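You operate a simulated robot arm through the tools that you are given. There is no shell and no other tool.

Carry out the task below with a simulated robot arm. There is one attempt and no reset: what you move stays moved.

Task
Put things in order on the table top. At the end: the brown bottle (marked "STANDARD") from the table top stands on top of the beige box (marked "WASHERS"); the black ink cartridge (marked "COLOUR") from the table top stands where the brown bottle stood; the grey steel cup from the table top stands where the black ink cartridge stood; the clear beaker from the table top is on the grey letter tray (marked "DONE"); whatever was shut is shut again. Leave all else as you found it, and nothing knocked over. Set down upright: beaker.

Only the result counts: the job must be done as asked and must still hold three seconds after the hand-in. Knocking over, shifting, dropping, spilling or breaking anything else fails it.

Robot
A 6-joint arm with a two-finger parallel gripper, fixed in place. Base frame: the origin is on the floor under the middle of its stand, x ahead of it, y to its left, z up; the work surface is at about z = 880. Units: mm, rad, N and s.
With the tool pointing down near the work surface it reaches from about 260 to 660 mm from the base axis. Its first joint turns from -1.152 to 1.152 rad. Payload 2.9 kg.
The TCP is the grasp point between the finger pads, 30 mm short of the fingertips. In the tool frame z runs along the fingers and y along their closing line. The gripper opens to 110 mm. The fingers are 20 mm wide and 10 mm thick; the gripper's body (48 by 112 mm) begins 55 mm behind the TCP.
Orientation is that of the tool frame in the base frame, as a unit quaternion [w, x, y, z]. With the fingers straight down and closing along the base's y, the tool's x points along the base's -x, its y along +y and its z along -z.

Tools
- The arm moves only by the tool nudge_tool. Its argument "plan" is a list that holds one entry, the list of rows, each a list of 7 numbers: the shift along the base's x, y, z in units of 500 mm (1.0 is 500 mm), then the turn, a rotation vector about the base's x, y, z in units of 120 degrees (1.0 is 120 degrees), then the opening, from 0 (shut) to 1 (fully open). In form: [[[tx, ty, tz, rx, ry, rz, hand], ...]]. A call has 1 to 20 rows; each row is the pose to reach, as a shift and turn from the pose commanded when the call began. A call with a number of a shift or a turn outside -1 to 1 is refused whole. Rows are played at 5 a second. More than 50 mm and 0.15 rad between two rows, or a gripper value outside its range, and nothing of the call is played. Where a pose cannot be reached the arm comes as near as it can. A force on the tool above 40 N (or 10 N above the force at the start of the call, whichever is more), or a blocked arm, ends the call early, and 0.2 s more pass. Each finger travels about 108 mm/s and halts on what it meets, pressing with about 39 N; the grip force reading is that of the motor and also rises with nothing between the fingers. The clock runs only during rows and for 0.2 s after the last one: add rows that repeat a pose to give the fingers time. The reply holds the time, the measured pose of the TCP, the force on the tool along the base axes, the opening and the grip force, in the units named above and with some noise, with the torque about the TCP (base axes, N m) and any sound that the robot's microphone picked up, and new pictures: "pictures" is both (left out), scene, wrist or none.
- Cameras (640 x 400 px; columns grow to the right, rows downward): "scene" is fixed at [99.4, 459.4, 1384.3]; the picture's right is [-0.50, -0.87, 0.00], its down [-0.51, 0.29, -0.81] and it looks along [0.70, -0.40, -0.59] (base axes); focal length 225 px, centre (320, 200). "wrist" rides on the gripper at [72, 17, -103] in the tool frame; the picture's right is [-0.23, 0.97, 0.00], its down [-0.76, -0.18, -0.62] and it looks along [-0.61, -0.14, 0.78] (tool axes); focal length 222 px, centre (320, 200). There is no depth. A picture from a camera that has moved, and an enlarged one, comes with that camera's place and axes in the base frame and with its lens.
- enlarge(camera, box): a new picture of the part [left, top, right, bottom] of that camera's present view, enlarged. No time passes.
- hand_in(): hands the job in; it is judged then, once.

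Nothing tells you positions but the pictures and the camera data. Unless the task says otherwise, let go and move clear before handing in.

The tools are called after ">>>" as a command line: name --argument value ..., lists and objects as JSON in quotes. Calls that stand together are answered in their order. nudge_tool: Moves the arm, as the interface text tells. Its arguments: {"type":"object","properties":{"plan":{"type":"array"},"pictures":{"type":"string","enum":["both","scene","wrist","none"]}},"required":["plan"]} The other tools are called the same way: enlarge (camera, box) takes an enlarged picture of a part of a camera's view; hand_in () hands the job in.

At the start:

```text
time_s: 0.0
eef_pos: [454.1, 25.3, 1247.9]
ee_rot: [0.0, 0.0, 1.0, 0.0]
contact_force: [1.0, -0.1, 0.1]
moment: [0.01, -0.02, 0.01]
finger_gap: 110.1
gripper_force: 0.1
```

scene: 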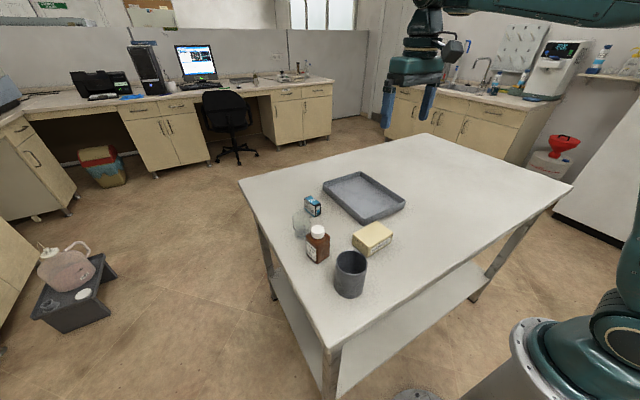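
wrist: 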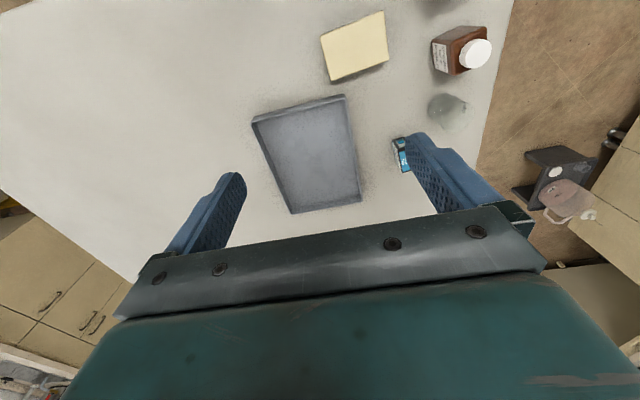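

I see the table with the tray, a beige box, brown bottle, grey cup, clear beaker and ink cartridge. I'll start by enlarging the views to locate everything accurately.

>>> enlarge --camera "scene" --box '[280, 160, 440, 310]'

>>> enlarge --camera "wrist" --box '[240, 0, 520, 220]'

```text
2.67 times, centred on (360, 235) of scene
camera zoom: at [99.4, 459.4, 1384.3], right [-0.5, -0.87, 0.0], down [-0.51, 0.29, -0.81], along [0.7, -0.4, -0.59], focal length 601 px, centre (213, 107)
```

zoom: 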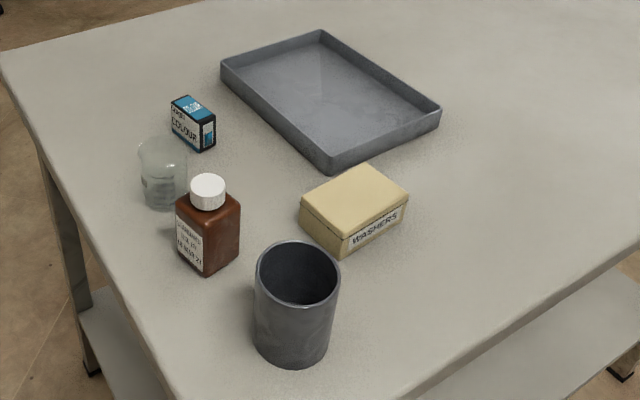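

```text
1.82 times, centred on (380, 110) of wrist
camera zoom: at [380.6, 42.9, 1350.4], right [0.23, 0.97, 0.0], down [0.76, -0.18, 0.62], along [0.61, -0.14, -0.78], focal length 404 px, centre (211, 364)
```

zoom: 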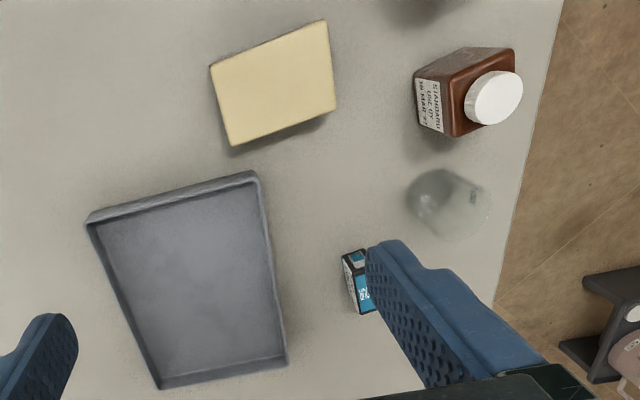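

I see the layout clearly enough for first estimates: the box is near (427, 91), with its long axis roughly along y. I'll enlarge the individual items to refine their positions.

>>> enlarge --camera "wrist" --box '[410, 10, 510, 130]'

>>> enlarge --camera "scene" --box '[285, 185, 345, 270]'

>>> enlarge --camera "scene" --box '[320, 215, 400, 305]'

>>> enlarge --camera "scene" --box '[320, 160, 410, 230]'

```text
3.33 times, centred on (460, 70) of wrist
camera zoom: at [380.6, 42.9, 1350.4], right [0.23, 0.97, 0.0], down [0.76, -0.18, 0.62], along [0.61, -0.14, -0.78], focal length 740 px, centre (-147, 633)
```

zoom: 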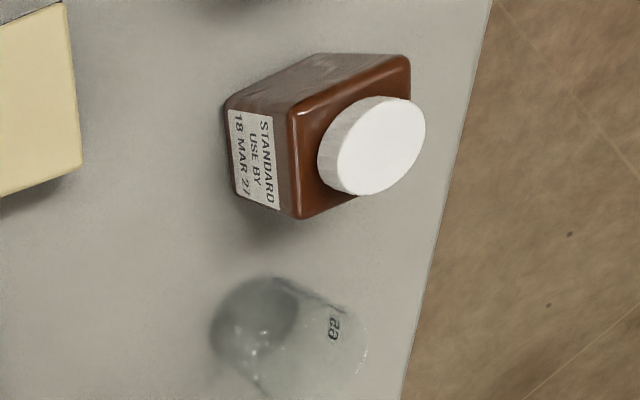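

```text
4.71 times, centred on (315, 228) of scene
camera zoom: at [99.4, 459.4, 1384.3], right [-0.5, -0.87, 0.0], down [-0.51, 0.29, -0.81], along [0.7, -0.4, -0.59], focal length 1060 px, centre (344, 71)
```

zoom: 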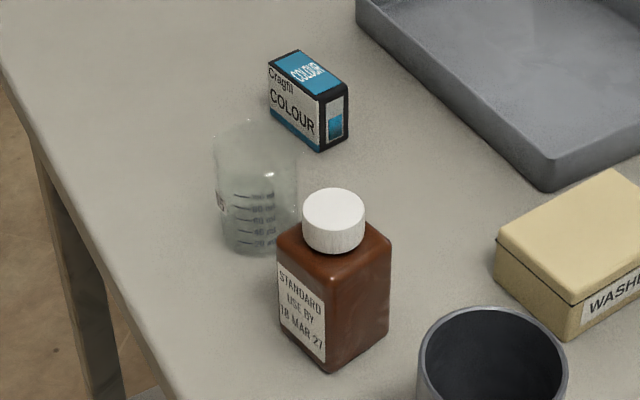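

```text
4.44 times, centred on (360, 260) of scene
camera zoom: at [99.4, 459.4, 1384.3], right [-0.5, -0.87, 0.0], down [-0.51, 0.29, -0.81], along [0.7, -0.4, -0.59], focal length 1002 px, centre (142, -67)
```

zoom: 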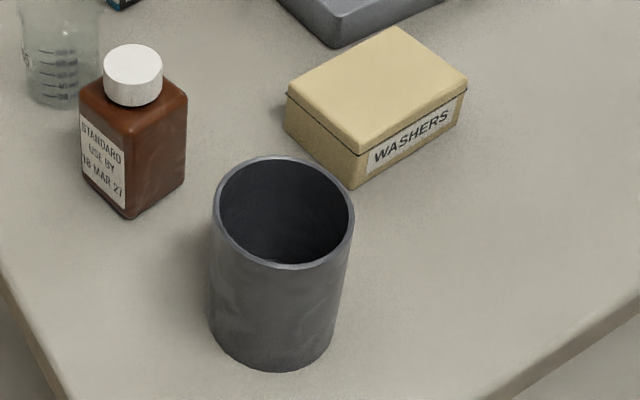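

```text
5.71 times, centred on (365, 195) of scene
camera zoom: at [99.4, 459.4, 1384.3], right [-0.5, -0.87, 0.0], down [-0.51, 0.29, -0.81], along [0.7, -0.4, -0.59], focal length 1288 px, centre (63, 229)
```

zoom: 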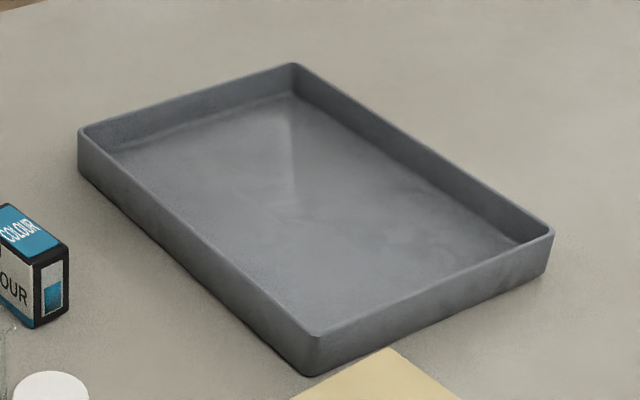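

The beaker is around (567, 257), the cartridge around (650, 174), the bottle around (467, 254), the cup around (342, 238), and the tray spans x 497–758, y −127 to 66. Next I'll move the hand over the items, staying high, to measure them better with the wrist camera.

>>> nudge_tool --plan '[[[-0.027, 0.0875, 0, 0, 0, 0, 1], [-0.054, 0.175, 0, 0, 0, 0, 1], [-0.081, 0.2625, 0, 0, 0, 0, 1], [-0.108, 0.35, 0, 0, 0, 0, 1], [-0.108, 0.35, 0, 0, 0, 0, 1]]]'

```text
time_s: 1.2
eef_pos: [398.1, 201.1, 1247.5]
ee_rot: [0.0, 0.0, 1.0, 0.001]
contact_force: [0.3, -0.1, 0.2]
moment: [-0.01, -0.01, -0.02]
finger_gap: 109.9
gripper_force: 0.0
camera wrist: at [325.9, 217.3, 1351.4], right [0.23, 0.97, 0.0], down [0.76, -0.18, 0.62], along [0.61, -0.14, -0.78], focal length 222 px, centre (320, 200)
```

scene: 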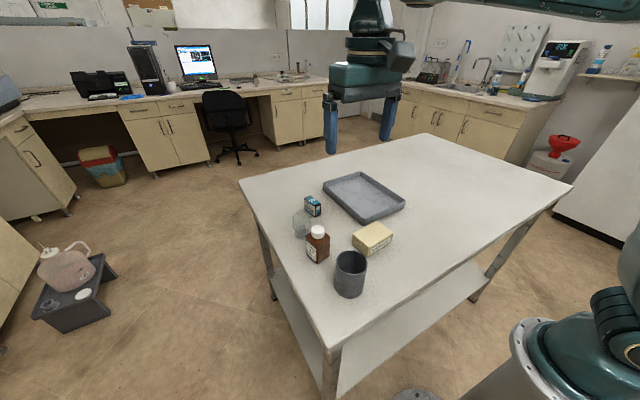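
wrist: 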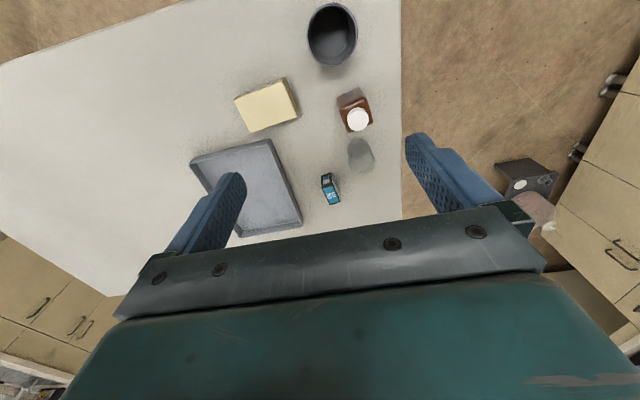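

>>> enlarge --camera "wrist" --box '[290, 0, 400, 70]'

>>> enlarge --camera "wrist" --box '[300, 80, 410, 150]'

>>> enlarge --camera "wrist" --box '[300, 130, 410, 215]'

>>> enlarge --camera "wrist" --box '[180, 65, 310, 245]'

```text
5.71 times, centred on (345, 35) of wrist
camera zoom: at [325.9, 217.3, 1351.4], right [0.23, 0.97, 0.0], down [0.76, -0.18, 0.62], along [0.61, -0.14, -0.78], focal length 1269 px, centre (177, 1143)
```

zoom: 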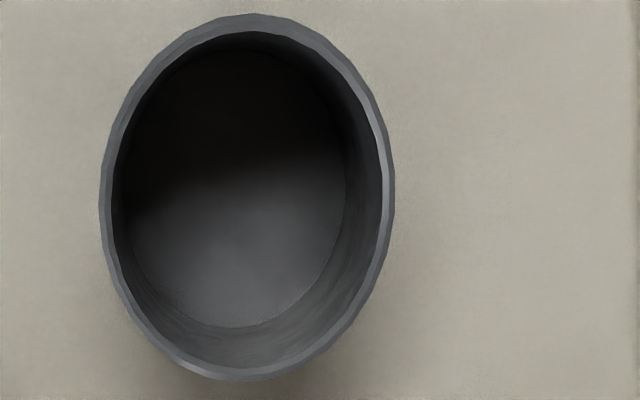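

```text
5.71 times, centred on (355, 115) of wrist
camera zoom: at [325.9, 217.3, 1351.4], right [0.23, 0.97, 0.0], down [0.76, -0.18, 0.62], along [0.61, -0.14, -0.78], focal length 1269 px, centre (120, 686)
```

zoom: 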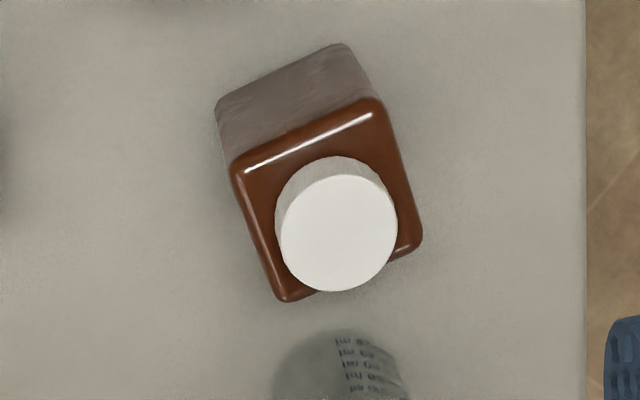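

```text
4.71 times, centred on (355, 172) of wrist
camera zoom: at [325.9, 217.3, 1351.4], right [0.23, 0.97, 0.0], down [0.76, -0.18, 0.62], along [0.61, -0.14, -0.78], focal length 1045 px, centre (155, 329)
```

zoom: 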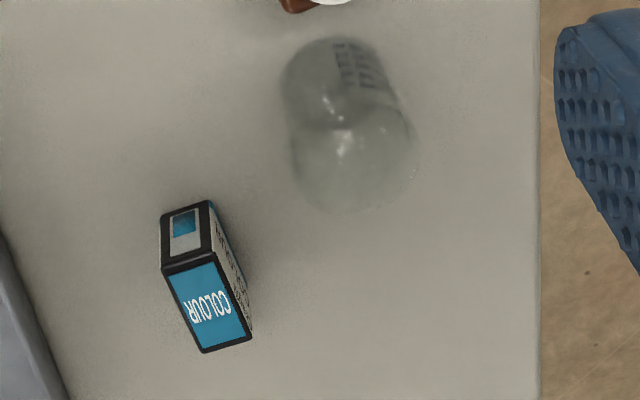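

```text
2.22 times, centred on (245, 155) of wrist
camera zoom: at [325.9, 217.3, 1351.4], right [0.23, 0.97, 0.0], down [0.76, -0.18, 0.62], along [0.61, -0.14, -0.78], focal length 494 px, centre (487, 300)
```

zoom: 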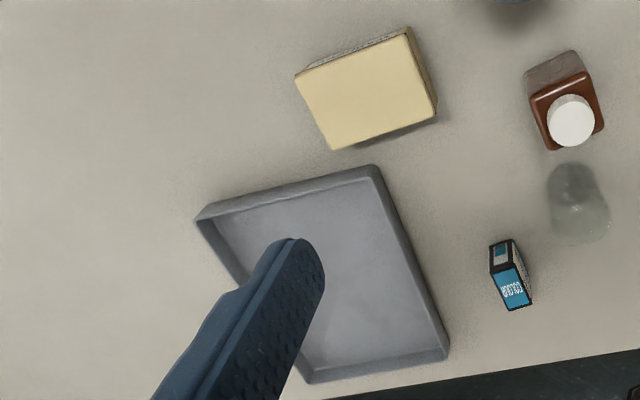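

The bottle sits at about (467, 250.5) with a yaw of about 0.18 rad, and the box centre is at about (427, 90) with a lid height of about 30 mm. Next I'll move above the bottle with the fingers aligned to it.

>>> nudge_tool --plan '[[[0.0268, 0.02, -0.0592, 0, 0, 0.0177, 1], [0.0536, 0.04, -0.1184, 0, 0, 0.0354, 1], [0.0804, 0.06, -0.1776, 0, 0, 0.053, 1], [0.1072, 0.08, -0.2368, 0, 0, 0.0707, 1], [0.134, 0.1002, -0.296, 0, 0, 0.0883, 1], [0.134, 0.1002, -0.296, 0, 0, 0.0883, 1]]]'

```text
time_s: 2.6
eef_pos: [468.9, 250.6, 1098.4]
ee_rot: [0.0, -0.093, 0.996, 0.0]
contact_force: [-0.8, -0.4, -0.2]
moment: [0.02, 0.02, -0.02]
finger_gap: 110.1
gripper_force: 0.0
camera wrist: at [393.2, 253.1, 1202.1], right [0.04, 1.0, 0.0], down [0.78, -0.03, 0.62], along [0.62, -0.03, -0.78], focal length 222 px, centre (320, 200)
```

scene: 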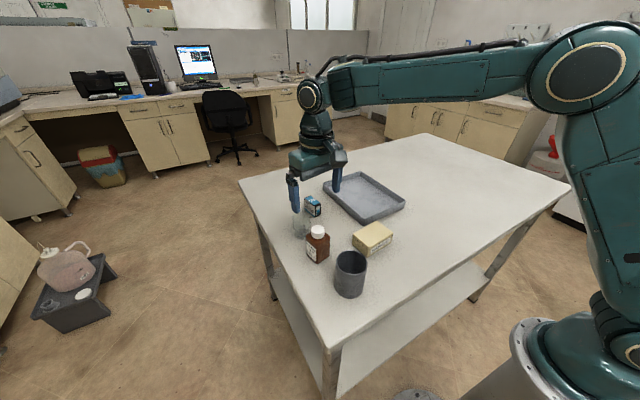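
wrist: 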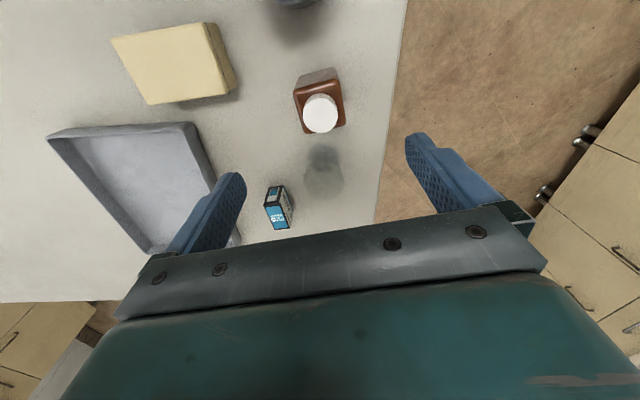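

The hand is above the bottle, with the cap centred between the fingers. I'll enlarge the wrist view to refine the position.

>>> enlarge --camera "wrist" --box '[270, 50, 370, 150]'

>>> enlarge --camera "wrist" --box '[240, 130, 380, 240]'

```text
4.00 times, centred on (320, 100) of wrist
camera zoom: at [393.2, 253.1, 1202.1], right [0.04, 1.0, 0.0], down [0.78, -0.03, 0.62], along [0.62, -0.03, -0.78], focal length 888 px, centre (320, 600)
```

zoom: 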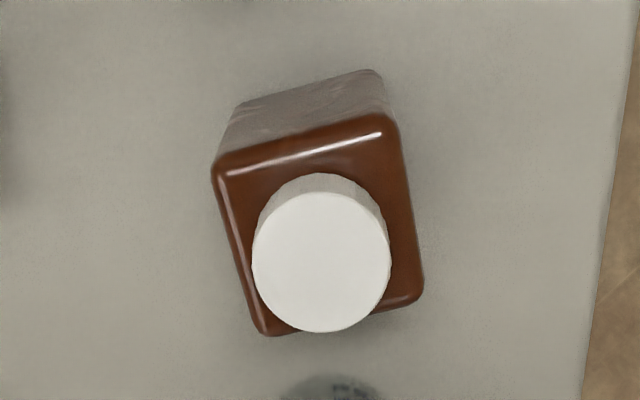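

```text
3.64 times, centred on (310, 185) of wrist
camera zoom: at [393.2, 253.1, 1202.1], right [0.04, 1.0, 0.0], down [0.78, -0.03, 0.62], along [0.62, -0.03, -0.78], focal length 808 px, centre (356, 254)
```

zoom: 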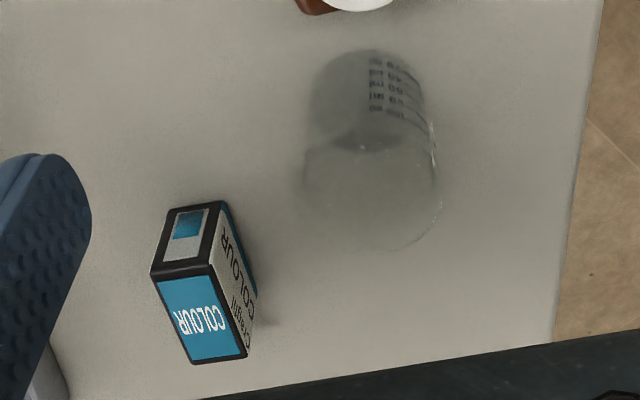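

The refined bottle centre is (466, 250.5), it's about 97 mm tall, and its body is 46 mm square. I'll descend around it with the fingers open and stop at a TCP height of about 936.

>>> nudge_tool --plan '[[[-0.001, 0, -0.06, 0, 0, 0, 1], [-0.002, 0, -0.12, 0, 0, 0, 1], [-0.002, 0, -0.18, 0, 0, 0, 1], [-0.002, 0, -0.24, 0, 0, 0, 1], [-0.002, 0, -0.29, 0, 0, 0, 1], [-0.002, 0, -0.328, 0, 0, 0, 1], [-0.002, 0, -0.328, 0, 0, 0, 1]]]'

```text
time_s: 4.2
eef_pos: [465.7, 249.6, 936.1]
ee_rot: [0.001, -0.093, 0.996, 0.0]
contact_force: [-0.4, 0.6, -0.9]
moment: [-0.01, 0.0, 0.0]
finger_gap: 110.2
gripper_force: 0.0
camera wrist: at [390.8, 253.5, 1039.0], right [0.04, 1.0, 0.0], down [0.78, -0.03, 0.62], along [0.62, -0.03, -0.78], focal length 222 px, centre (320, 200)
```

scene: 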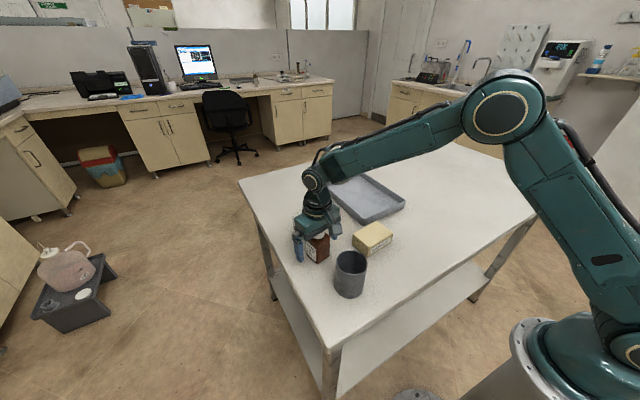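
wrist: 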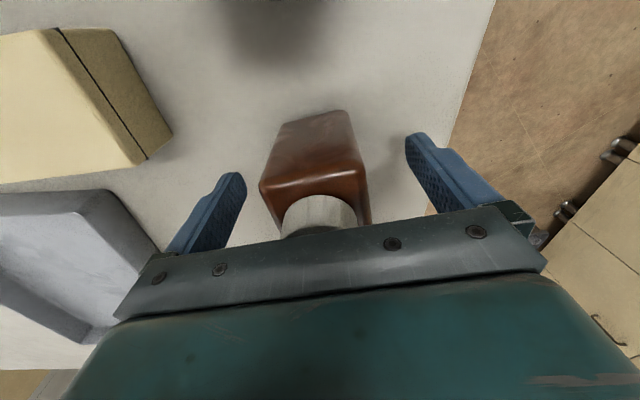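

The fingers straddle the bottle with clearance on both sides. Now I'll close on it.

>>> nudge_tool --plan '[[[0, 0, 0, 0, 0, 0, 0.6], [0, 0, 0, 0, 0, 0, 0.35], [0, 0, 0, 0, 0, 0, 0.35], [0, 0, 0, 0, 0, 0, 0.35]]]'

```text
time_s: 5.2
eef_pos: [464.7, 250.0, 935.1]
ee_rot: [0.0, -0.092, 0.996, 0.0]
contact_force: [1.0, 0.5, -0.2]
moment: [0.01, -0.03, 0.0]
finger_gap: 49.7
gripper_force: 38.8
camera wrist: at [390.8, 253.5, 1039.2], right [0.04, 1.0, 0.0], down [0.78, -0.03, 0.62], along [0.62, -0.03, -0.78], focal length 222 px, centre (320, 200)
```

scene: 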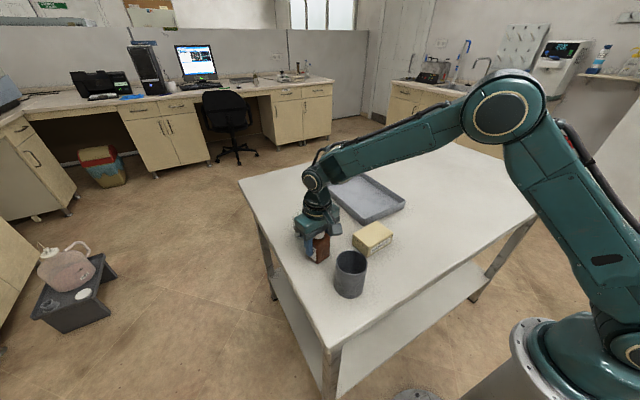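
wrist: 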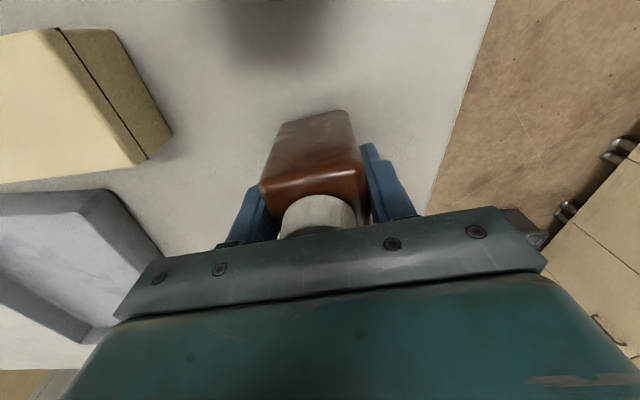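

The bottle is gripped, with a gap of about 50 mm. I'll lift it straight up.

>>> nudge_tool --plan '[[[0, 0, 0.02, 0, 0, 0, 0.35], [0, 0, 0.06, 0, 0, 0, 0.35], [0, 0, 0.11, 0, 0, 0, 0.35], [0, 0, 0.15, 0, 0, 0, 0.35], [0, 0, 0.18, 0, 0, 0, 0.35], [0, 0, 0.18, 0, 0, 0, 0.35]]]'

```text
time_s: 6.6
eef_pos: [466.1, 250.9, 1025.2]
ee_rot: [0.0, -0.092, 0.996, 0.0]
contact_force: [0.5, 0.2, -1.9]
moment: [-0.01, 0.01, 0.05]
finger_gap: 50.0
gripper_force: 38.9
camera wrist: at [390.8, 254.9, 1129.2], right [0.04, 1.0, 0.0], down [0.78, -0.03, 0.62], along [0.62, -0.03, -0.78], focal length 222 px, centre (320, 200)
```

scene: 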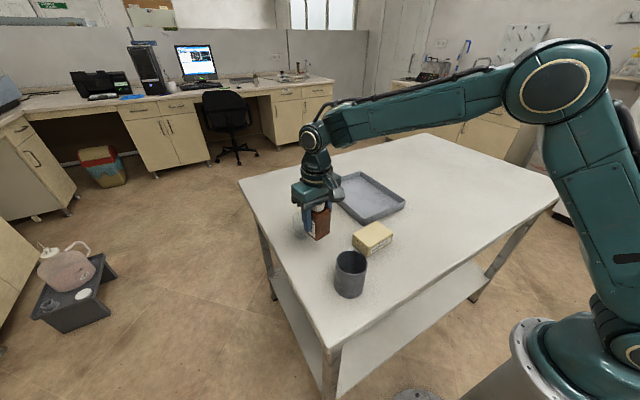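
wrist: 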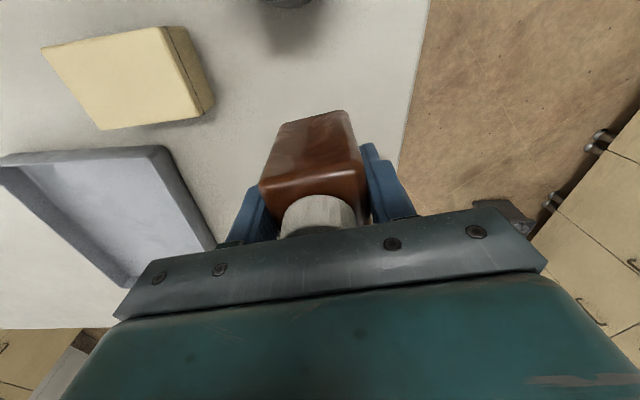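

The bottle is up and held securely. I'll carry it over the box centre at (427, 90) and align it with the box.

>>> nudge_tool --plan '[[[-0.013, -0.0535, 0, 0, 0, -0.008, 0.35], [-0.026, -0.107, 0, 0, 0, -0.016, 0.35], [-0.039, -0.1605, 0, 0, 0, -0.025, 0.35], [-0.052, -0.214, 0, 0, 0, -0.034, 0.35], [-0.065, -0.2675, 0, 0, 0, -0.042, 0.35], [-0.078, -0.321, 0, 0, 0, -0.05, 0.35], [-0.078, -0.321, 0, 0, 0, -0.05, 0.35]]]'

```text
time_s: 8.2
eef_pos: [425.2, 89.9, 1026.3]
ee_rot: [0.0, -0.04, 0.999, -0.001]
contact_force: [0.5, -0.3, -0.6]
moment: [0.01, 0.01, 0.01]
finger_gap: 49.8
gripper_force: 39.1
camera wrist: at [352.4, 101.1, 1128.9], right [0.15, 0.99, 0.0], down [0.77, -0.12, 0.62], along [0.62, -0.09, -0.78], focal length 222 px, centre (320, 200)
```

scene: 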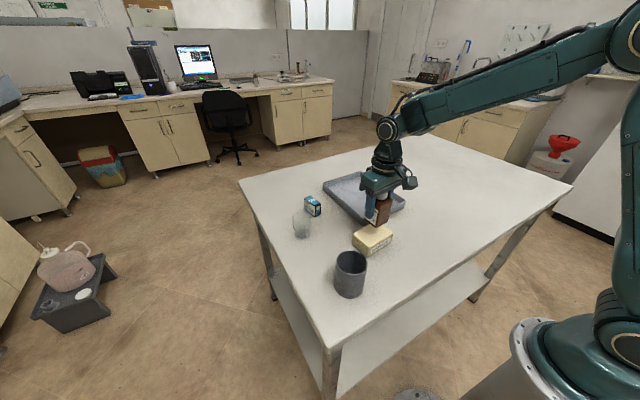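
wrist: 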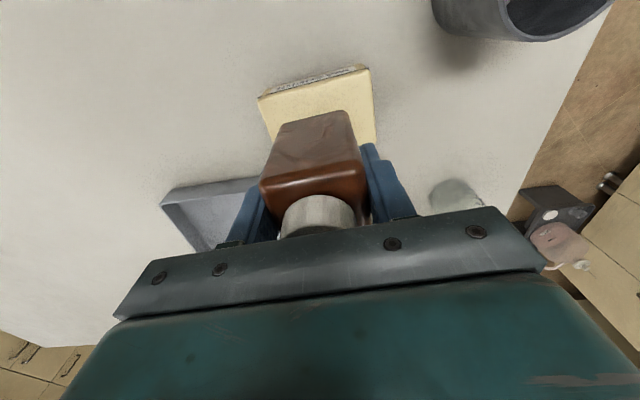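

>>> enlarge --camera "wrist" --box '[240, 50, 400, 160]'

>>> enlarge --camera "scene" --box '[330, 160, 430, 270]'

```text
3.64 times, centred on (320, 105) of wrist
camera zoom: at [352.4, 101.1, 1128.9], right [0.15, 0.99, 0.0], down [0.77, -0.12, 0.62], along [0.62, -0.09, -0.78], focal length 808 px, centre (320, 546)
```

zoom: 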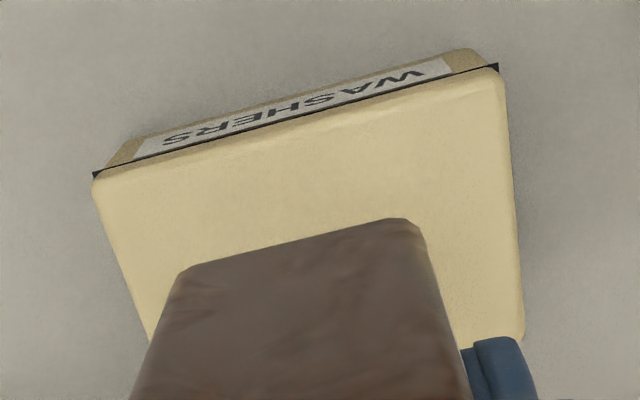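

```text
3.64 times, centred on (380, 215) of scene
camera zoom: at [99.4, 459.4, 1384.3], right [-0.5, -0.87, 0.0], down [-0.51, 0.29, -0.81], along [0.7, -0.4, -0.59], focal length 820 px, centre (102, 146)
```

zoom: 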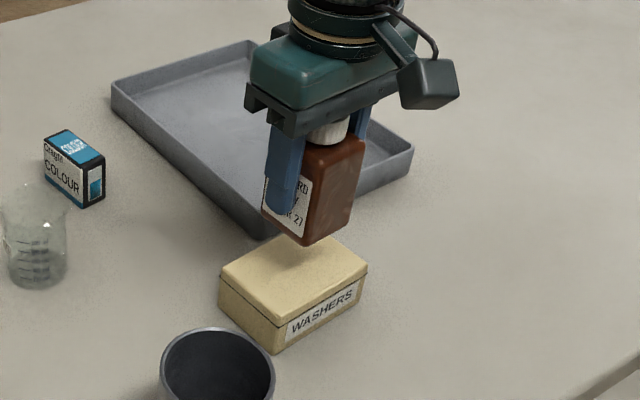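

The box is confirmed at about (429, 90) with its top near z = 910, so the bottle bottom needs to drop about 60 mm. I'll descend to just above the lid.

>>> nudge_tool --plan '[[[0.003, 0, -0.03, 0, 0, 0, 0.35], [0.003, 0, -0.06, 0, 0, 0, 0.35], [0.003, 0, -0.09, 0, 0, 0, 0.35], [0.003, 0, -0.106, 0, 0, 0, 0.35], [0.003, 0, -0.112, 0, 0, 0, 0.35], [0.003, 0, -0.112, 0, 0, 0, 0.35]]]'

>>> enlarge --camera "scene" --box '[340, 190, 420, 270]'

```text
time_s: 9.6
eef_pos: [428.3, 89.9, 970.4]
ee_rot: [0.004, -0.039, 0.999, 0.0]
contact_force: [-1.0, 0.2, 36.8]
moment: [-0.13, 0.35, -0.02]
finger_gap: 49.8
gripper_force: 38.6
camera wrist: at [354.1, 101.5, 1074.3], right [0.15, 0.99, 0.0], down [0.77, -0.12, 0.63], along [0.62, -0.09, -0.78], focal length 222 px, centre (320, 200)
```

scene: 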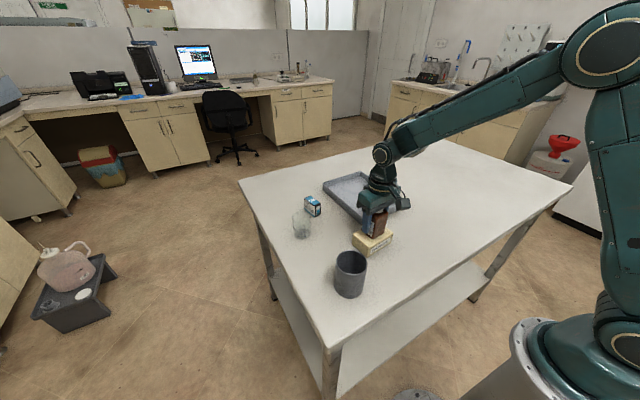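
wrist: 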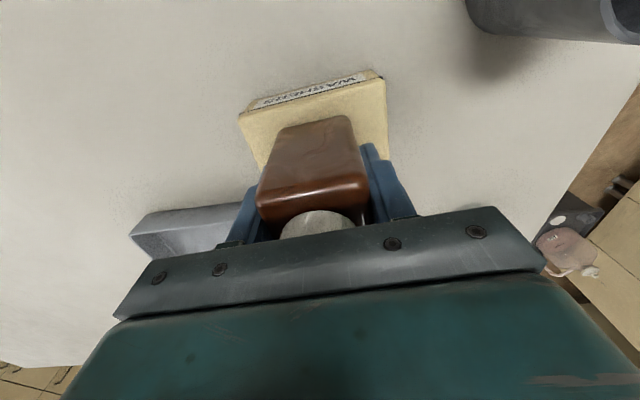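

```text
5.00 times, centred on (380, 230) of scene
camera zoom: at [98.9, 459.3, 1384.3], right [-0.5, -0.87, 0.0], down [-0.51, 0.29, -0.81], along [0.7, -0.4, -0.59], focal length 1127 px, centre (20, 50)
```

zoom: 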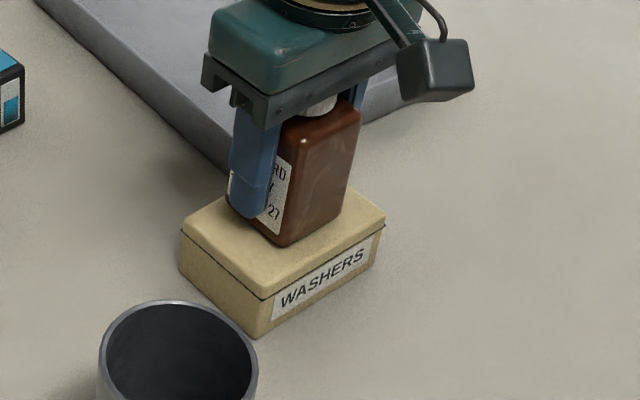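

The bottle has touched the lid a little earlier than I estimated, pressing at about 37 N. I'll back off slightly to relieve the pressure before releasing.

>>> nudge_tool --plan '[[[0, 0, 0.002, 0, 0, 0, 0.35], [0, 0, 0.003, 0, 0, 0, 0.35]]]' --pictures "none"

```text
time_s: 10.2
eef_pos: [429.1, 89.7, 971.1]
ee_rot: [0.003, -0.041, 0.999, 0.0]
contact_force: [5.9, 1.1, 23.3]
moment: [0.03, -0.28, 0.04]
finger_gap: 49.6
gripper_force: 38.8
```

>>> nudge_tool --plan '[[[0, 0, 0.001, 0, 0, 0, 0.35], [0, 0, 0.002, 0, 0, 0, 0.35], [0, 0, 0.002, 0, 0, 0, 0.35]]]' --pictures "none"

```text
time_s: 11.0
eef_pos: [427.7, 89.9, 971.0]
ee_rot: [0.0, -0.04, 0.999, -0.001]
contact_force: [5.1, 1.3, 13.1]
moment: [0.08, -0.61, -0.01]
finger_gap: 49.6
gripper_force: 38.9
```

>>> nudge_tool --plan '[[[0, 0, 0.001, 0, 0, 0, 0.35], [0, 0, 0.0018, 0, 0, 0, 0.35], [0, 0, 0.0018, 0, 0, 0, 0.35]]]'

>>> enlarge --camera "scene" --box '[340, 190, 420, 270]'

```text
time_s: 11.8
eef_pos: [427.3, 89.6, 972.1]
ee_rot: [-0.002, -0.04, 0.999, 0.0]
contact_force: [1.3, 0.0, 3.7]
moment: [0.05, -0.2, -0.02]
finger_gap: 49.7
gripper_force: 39.2
camera wrist: at [353.4, 101.4, 1075.2], right [0.15, 0.99, 0.0], down [0.78, -0.12, 0.62], along [0.61, -0.09, -0.78], focal length 222 px, centre (320, 200)
```

scene: 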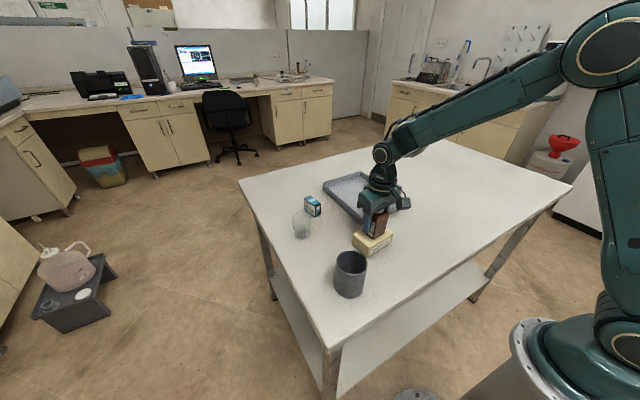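
wrist: 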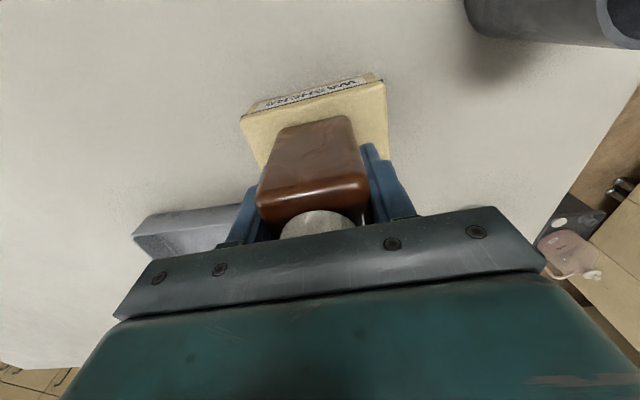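

```text
5.00 times, centred on (380, 230) of scene
camera zoom: at [99.4, 459.4, 1384.3], right [-0.5, -0.87, 0.0], down [-0.51, 0.29, -0.81], along [0.7, -0.4, -0.59], focal length 1127 px, centre (20, 50)
```

zoom: 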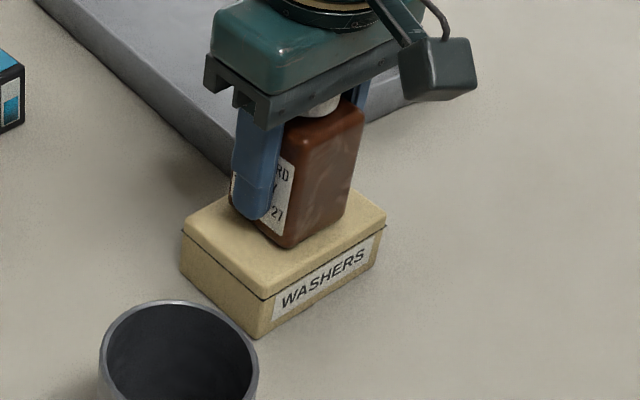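

Residual contact is only about 4 N and the bottle sits on the lid. I'll open the fingers gently.

>>> nudge_tool --plan '[[[0, 0, 0, 0, 0, 0, 0.46], [0, 0, 0, 0, 0, 0, 0.5], [0, 0, 0, 0, 0, 0, 0.6], [0, 0, 0, 0, 0, 0, 0.8], [0, 0, 0, 0, 0, 0, 0.8]]]'

>>> enlarge --camera "scene" --box '[340, 190, 420, 270]'

```text
time_s: 13.0
eef_pos: [428.6, 90.0, 972.5]
ee_rot: [0.0, -0.041, 0.999, 0.0]
contact_force: [-0.6, -0.5, 0.3]
moment: [-0.02, -0.02, 0.0]
finger_gap: 88.2
gripper_force: 0.0
camera wrist: at [353.9, 101.5, 1075.5], right [0.15, 0.99, 0.0], down [0.77, -0.12, 0.62], along [0.62, -0.09, -0.78], focal length 222 px, centre (320, 200)
```

scene: 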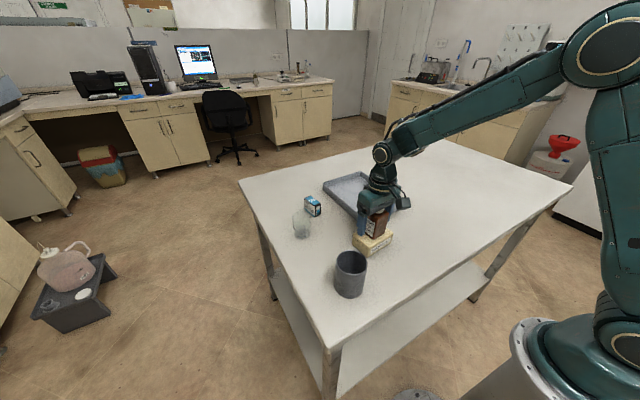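
wrist: 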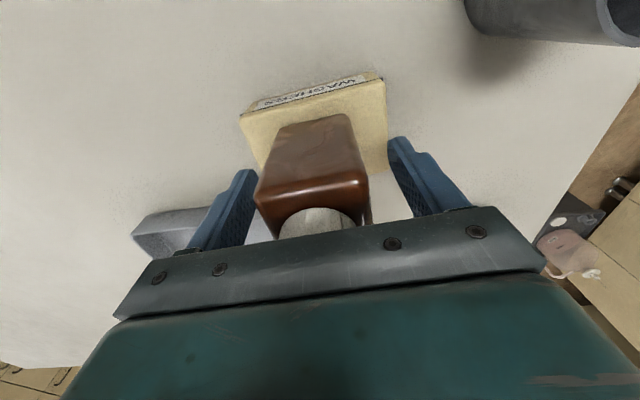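

```text
5.00 times, centred on (380, 230) of scene
camera zoom: at [99.4, 459.4, 1384.3], right [-0.5, -0.87, 0.0], down [-0.51, 0.29, -0.81], along [0.7, -0.4, -0.59], focal length 1127 px, centre (20, 50)
```

zoom: 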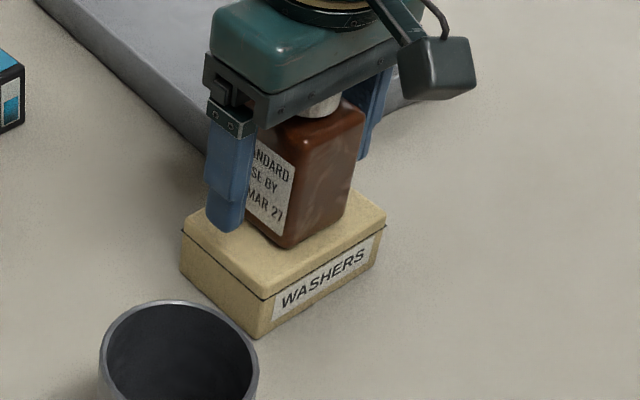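

The bottle stands freely on the box. I'll rise clear and then travel above the beaker at about (564, 250).

>>> nudge_tool --plan '[[[0, 0, 0.04, 0, 0, 0, 0.8], [0, 0, 0.1, 0, 0, 0, 0.8], [0, 0, 0.18, 0, 0, 0, 0.9], [0, 0, 0.26, 0, 0, 0, 1], [0.054, 0.064, 0.26, 0, 0, 0, 1], [0.108, 0.128, 0.26, 0, 0, 0, 1], [0.162, 0.192, 0.26, 0, 0, 0, 1], [0.216, 0.256, 0.26, 0, 0, 0, 1], [0.271, 0.321, 0.26, 0, 0, 0, 1], [0.271, 0.321, 0.26, 0, 0, 0, 1]]]'

>>> enlarge --camera "wrist" --box '[250, 40, 390, 160]'

>>> enlarge --camera "scene" --box '[280, 180, 420, 310]'

```text
time_s: 15.2
eef_pos: [564.7, 252.2, 1101.3]
ee_rot: [0.0, -0.04, 0.999, 0.0]
contact_force: [-0.1, 0.0, -0.2]
moment: [-0.04, -0.01, -0.01]
finger_gap: 109.9
gripper_force: 0.0
camera wrist: at [490.3, 262.8, 1204.6], right [0.15, 0.99, 0.0], down [0.77, -0.12, 0.62], along [0.62, -0.09, -0.78], focal length 222 px, centre (320, 200)
```

scene: 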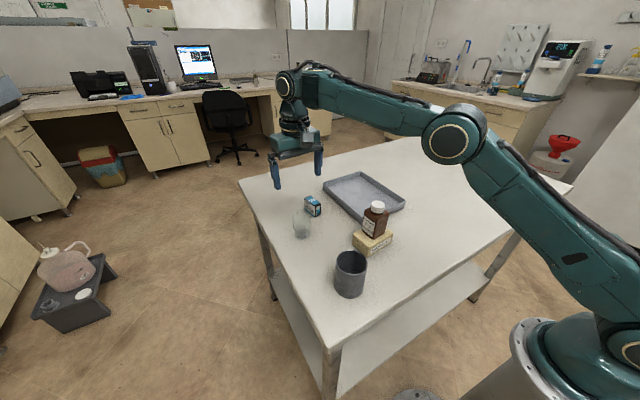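
wrist: 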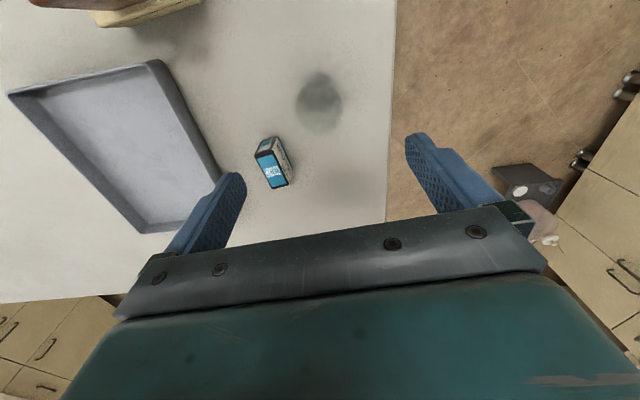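

```text
3.33 times, centred on (320, 100) of wrist
camera zoom: at [490.3, 262.8, 1204.6], right [0.15, 0.99, 0.0], down [0.77, -0.12, 0.62], along [0.62, -0.09, -0.78], focal length 740 px, centre (320, 533)
```

zoom: 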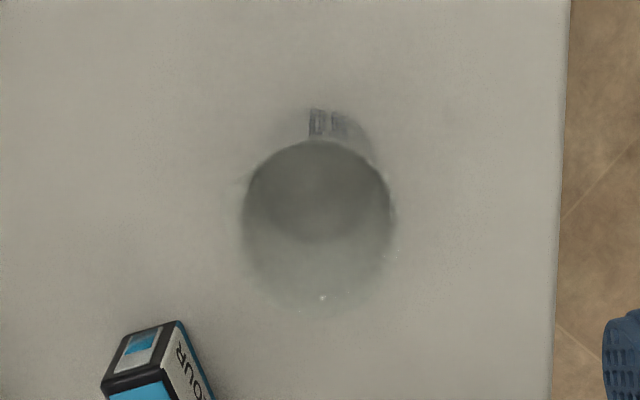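

```text
3.08 times, centred on (350, 245) of scene
camera zoom: at [99.4, 459.5, 1384.3], right [-0.5, -0.87, 0.0], down [-0.51, 0.29, -0.81], along [0.7, -0.4, -0.59], focal length 693 px, centre (228, 62)
```

zoom: 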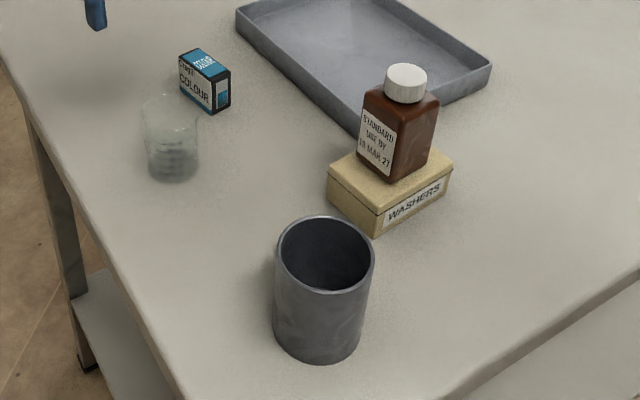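

The bottle stands squarely on the box and the beaker is centred under the hand at about (564.5, 251.5), roughly 70 mm tall. I'll descend around it.

>>> nudge_tool --plan '[[[0.001, 0.001, -0.06, 0, 0, 0, 1], [0.001, 0.002, -0.12, 0, 0, 0, 1], [0.001, 0.002, -0.18, 0, 0, 0, 1], [0.001, 0.002, -0.24, 0, 0, 0, 1], [0.001, 0.002, -0.3, 0, 0, 0, 1], [0.001, 0.002, -0.34, 0, 0, 0, 1], [0.001, 0.002, -0.362, 0, 0, 0, 1], [0.001, 0.002, -0.362, 0, 0, 0, 1]]]'

>>> enlarge --camera "wrist" --box '[180, 60, 440, 240]'

>>> enlarge --camera "scene" --box '[260, 160, 360, 260]'

```text
time_s: 17.0
eef_pos: [562.7, 252.5, 921.3]
ee_rot: [-0.001, -0.04, 0.999, 0.0]
contact_force: [-0.7, 1.3, 0.9]
moment: [-0.03, -0.03, -0.01]
finger_gap: 110.0
gripper_force: 0.1
camera wrist: at [489.2, 264.3, 1024.1], right [0.15, 0.99, 0.0], down [0.77, -0.12, 0.62], along [0.62, -0.09, -0.78], focal length 222 px, centre (320, 200)
```

scene: 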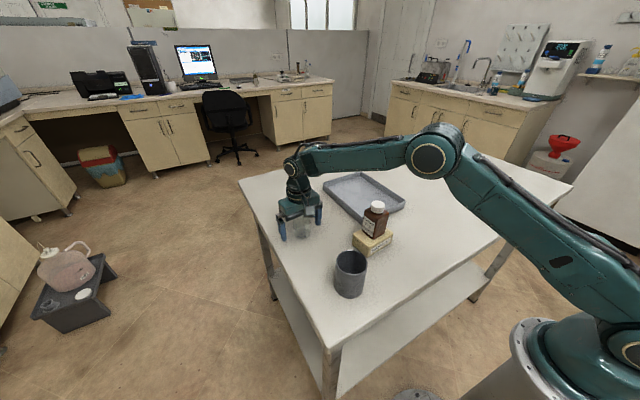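
wrist: 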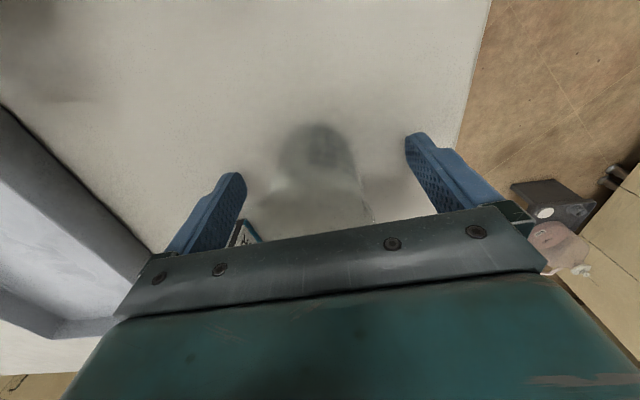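

```text
2.22 times, centred on (310, 150) of wrist
camera zoom: at [489.2, 264.3, 1024.1], right [0.15, 0.99, 0.0], down [0.77, -0.12, 0.62], along [0.62, -0.09, -0.78], focal length 494 px, centre (342, 311)
```

zoom: 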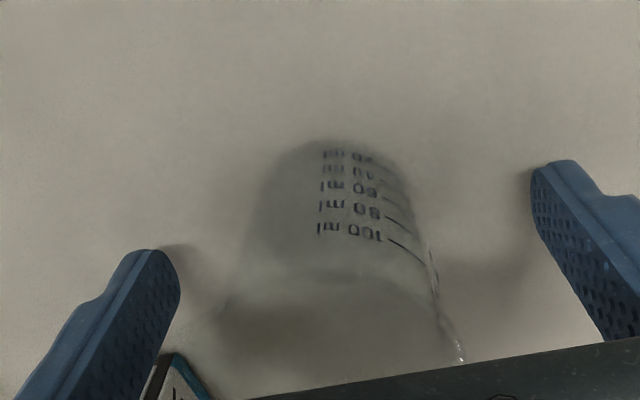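

```text
4.00 times, centred on (310, 210) of scene
camera zoom: at [99.4, 459.4, 1384.3], right [-0.5, -0.87, 0.0], down [-0.51, 0.29, -0.81], along [0.7, -0.4, -0.59], focal length 901 px, centre (360, 160)
```

zoom: 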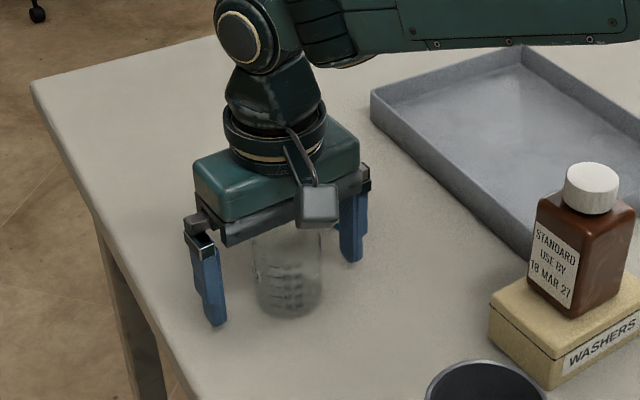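

The beaker is centred between the fingers. Since it's glass, I'll close in small stages and watch the grip force.

>>> nudge_tool --plan '[[[0, 0, 0, 0, 0, 0, 0.7], [0, 0, 0, 0, 0, 0, 0.55], [0, 0, 0, 0, 0, 0, 0.48], [0, 0, 0, 0, 0, 0, 0.46], [0, 0, 0, 0, 0, 0, 0.46]]]' --pictures "none"

```text
time_s: 18.2
eef_pos: [562.0, 252.8, 920.5]
ee_rot: [0.0, -0.041, 0.999, 0.001]
contact_force: [0.1, 0.3, -0.2]
moment: [0.0, 0.02, -0.03]
finger_gap: 54.2
gripper_force: 38.6
```

The beaker is gripped at 54 mm. I'll lift it gently.

>>> nudge_tool --plan '[[[0, 0, 0, 0, 0, 0, 0.42], [0, 0, 0.01, 0, 0, 0, 0.42], [0, 0, 0.03, 0, 0, 0, 0.42], [0, 0, 0.06, 0, 0, 0, 0.42], [0, 0, 0.1, 0, 0, 0, 0.42], [0, 0, 0.14, 0, 0, 0, 0.42], [0, 0, 0.18, 0, 0, 0, 0.42], [0, 0, 0.22, 0, 0, 0, 0.42], [0, 0, 0.24, 0, 0, 0, 0.42], [0, 0, 0.24, 0, 0, 0, 0.42]]]'

>>> enlarge --camera "scene" --box '[260, 140, 360, 240]'

```text
time_s: 20.4
eef_pos: [564.1, 252.0, 1042.6]
ee_rot: [0.0, -0.04, 0.999, 0.0]
contact_force: [-0.7, 0.0, -0.2]
moment: [-0.02, 0.01, -0.01]
finger_gap: 53.8
gripper_force: 39.1
camera wrist: at [489.9, 263.1, 1144.4], right [0.15, 0.99, 0.0], down [0.77, -0.12, 0.62], along [0.62, -0.09, -0.78], focal length 222 px, centre (320, 200)
```

scene: 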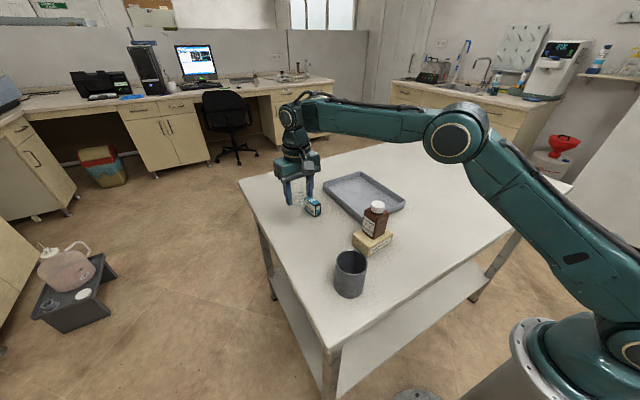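
wrist: 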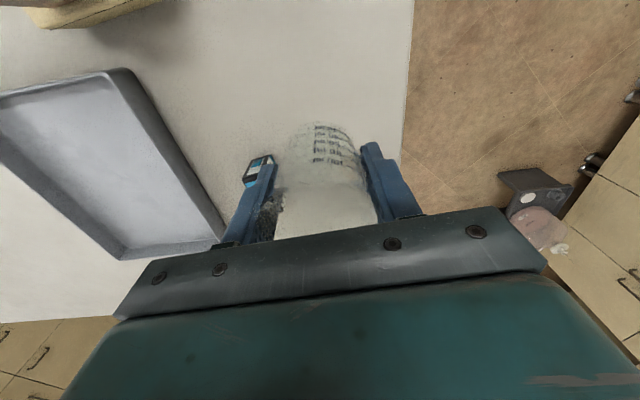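

```text
4.00 times, centred on (310, 190) of scene
camera zoom: at [99.4, 459.4, 1384.3], right [-0.5, -0.87, 0.0], down [-0.51, 0.29, -0.81], along [0.7, -0.4, -0.59], focal length 901 px, centre (360, 240)
```

zoom: 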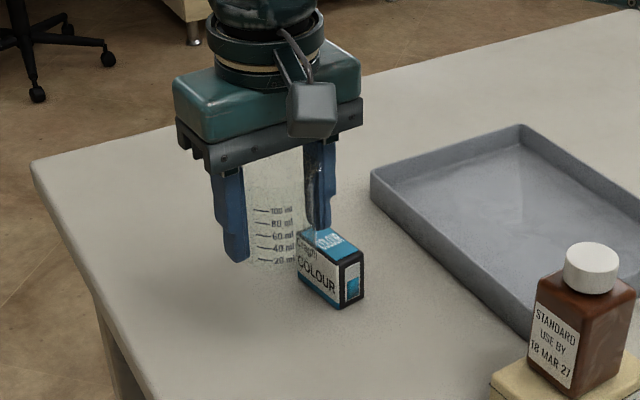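

The beaker is lifted upright. I'll carry it smoothly above the tray at about (580, −20).

>>> nudge_tool --plan '[[[0.001, -0.02, 0, 0, 0, 0, 0.42], [0.004, -0.07, 0, 0, 0, 0, 0.42], [0.008, -0.14, 0, 0, 0, 0, 0.42], [0.012, -0.21, 0, 0, 0, 0, 0.42], [0.016, -0.28, 0, 0, 0, 0, 0.42], [0.02, -0.35, 0, 0, 0, 0, 0.42], [0.024, -0.42, 0, 0, 0, 0, 0.42], [0.028, -0.48, 0, 0, 0, 0, 0.42], [0.03, -0.525, 0, 0, 0, 0, 0.42], [0.031, -0.543, 0, 0, 0, 0, 0.42], [0.031, -0.543, 0, 0, 0, 0, 0.42]]]'

>>> enlarge --camera "scene" --box '[320, 140, 420, 230]'

>>> enlarge --camera "wrist" --box '[160, 0, 480, 240]'

```text
time_s: 22.8
eef_pos: [579.4, -20.8, 1039.7]
ee_rot: [0.0, -0.04, 0.999, 0.001]
contact_force: [0.1, -0.3, -0.9]
moment: [-0.02, -0.01, -0.01]
finger_gap: 53.7
gripper_force: 38.5
camera wrist: at [506.0, -9.1, 1144.4], right [0.15, 0.99, 0.0], down [0.77, -0.12, 0.62], along [0.62, -0.09, -0.78], focal length 222 px, centre (320, 200)
```

scene: 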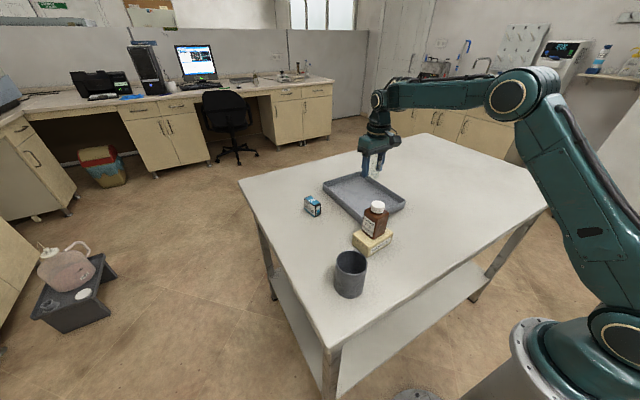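
wrist: 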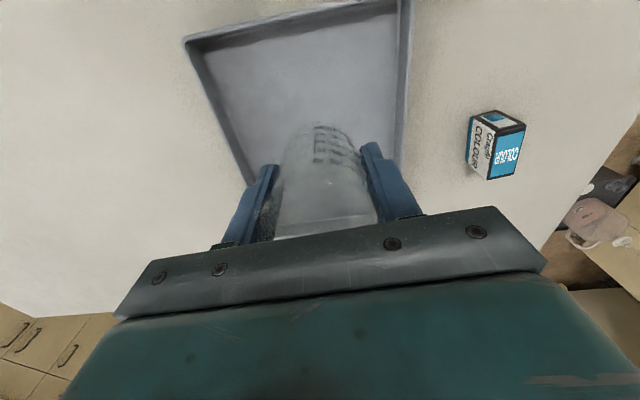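

```text
4.44 times, centred on (370, 185) of scene
camera zoom: at [99.4, 459.4, 1384.3], right [-0.5, -0.87, 0.0], down [-0.51, 0.29, -0.81], along [0.7, -0.4, -0.59], focal length 1002 px, centre (98, 267)
```

zoom: 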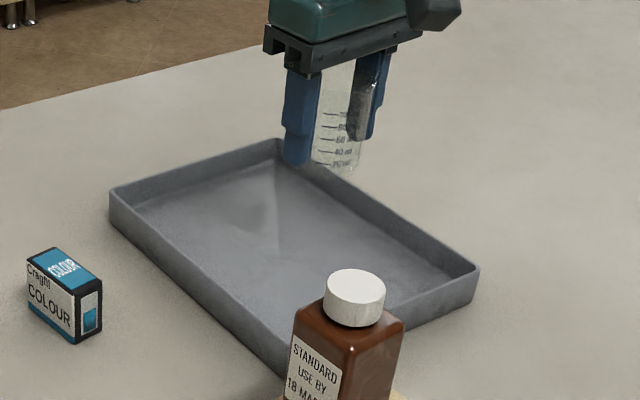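

```text
1.67 times, centred on (320, 120) of wrist
camera zoom: at [506.0, -9.1, 1144.4], right [0.15, 0.99, 0.0], down [0.77, -0.12, 0.62], along [0.62, -0.09, -0.78], focal length 370 px, centre (320, 333)
```

zoom: 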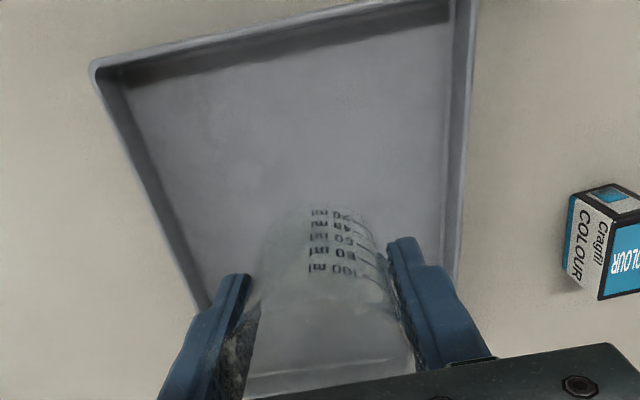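

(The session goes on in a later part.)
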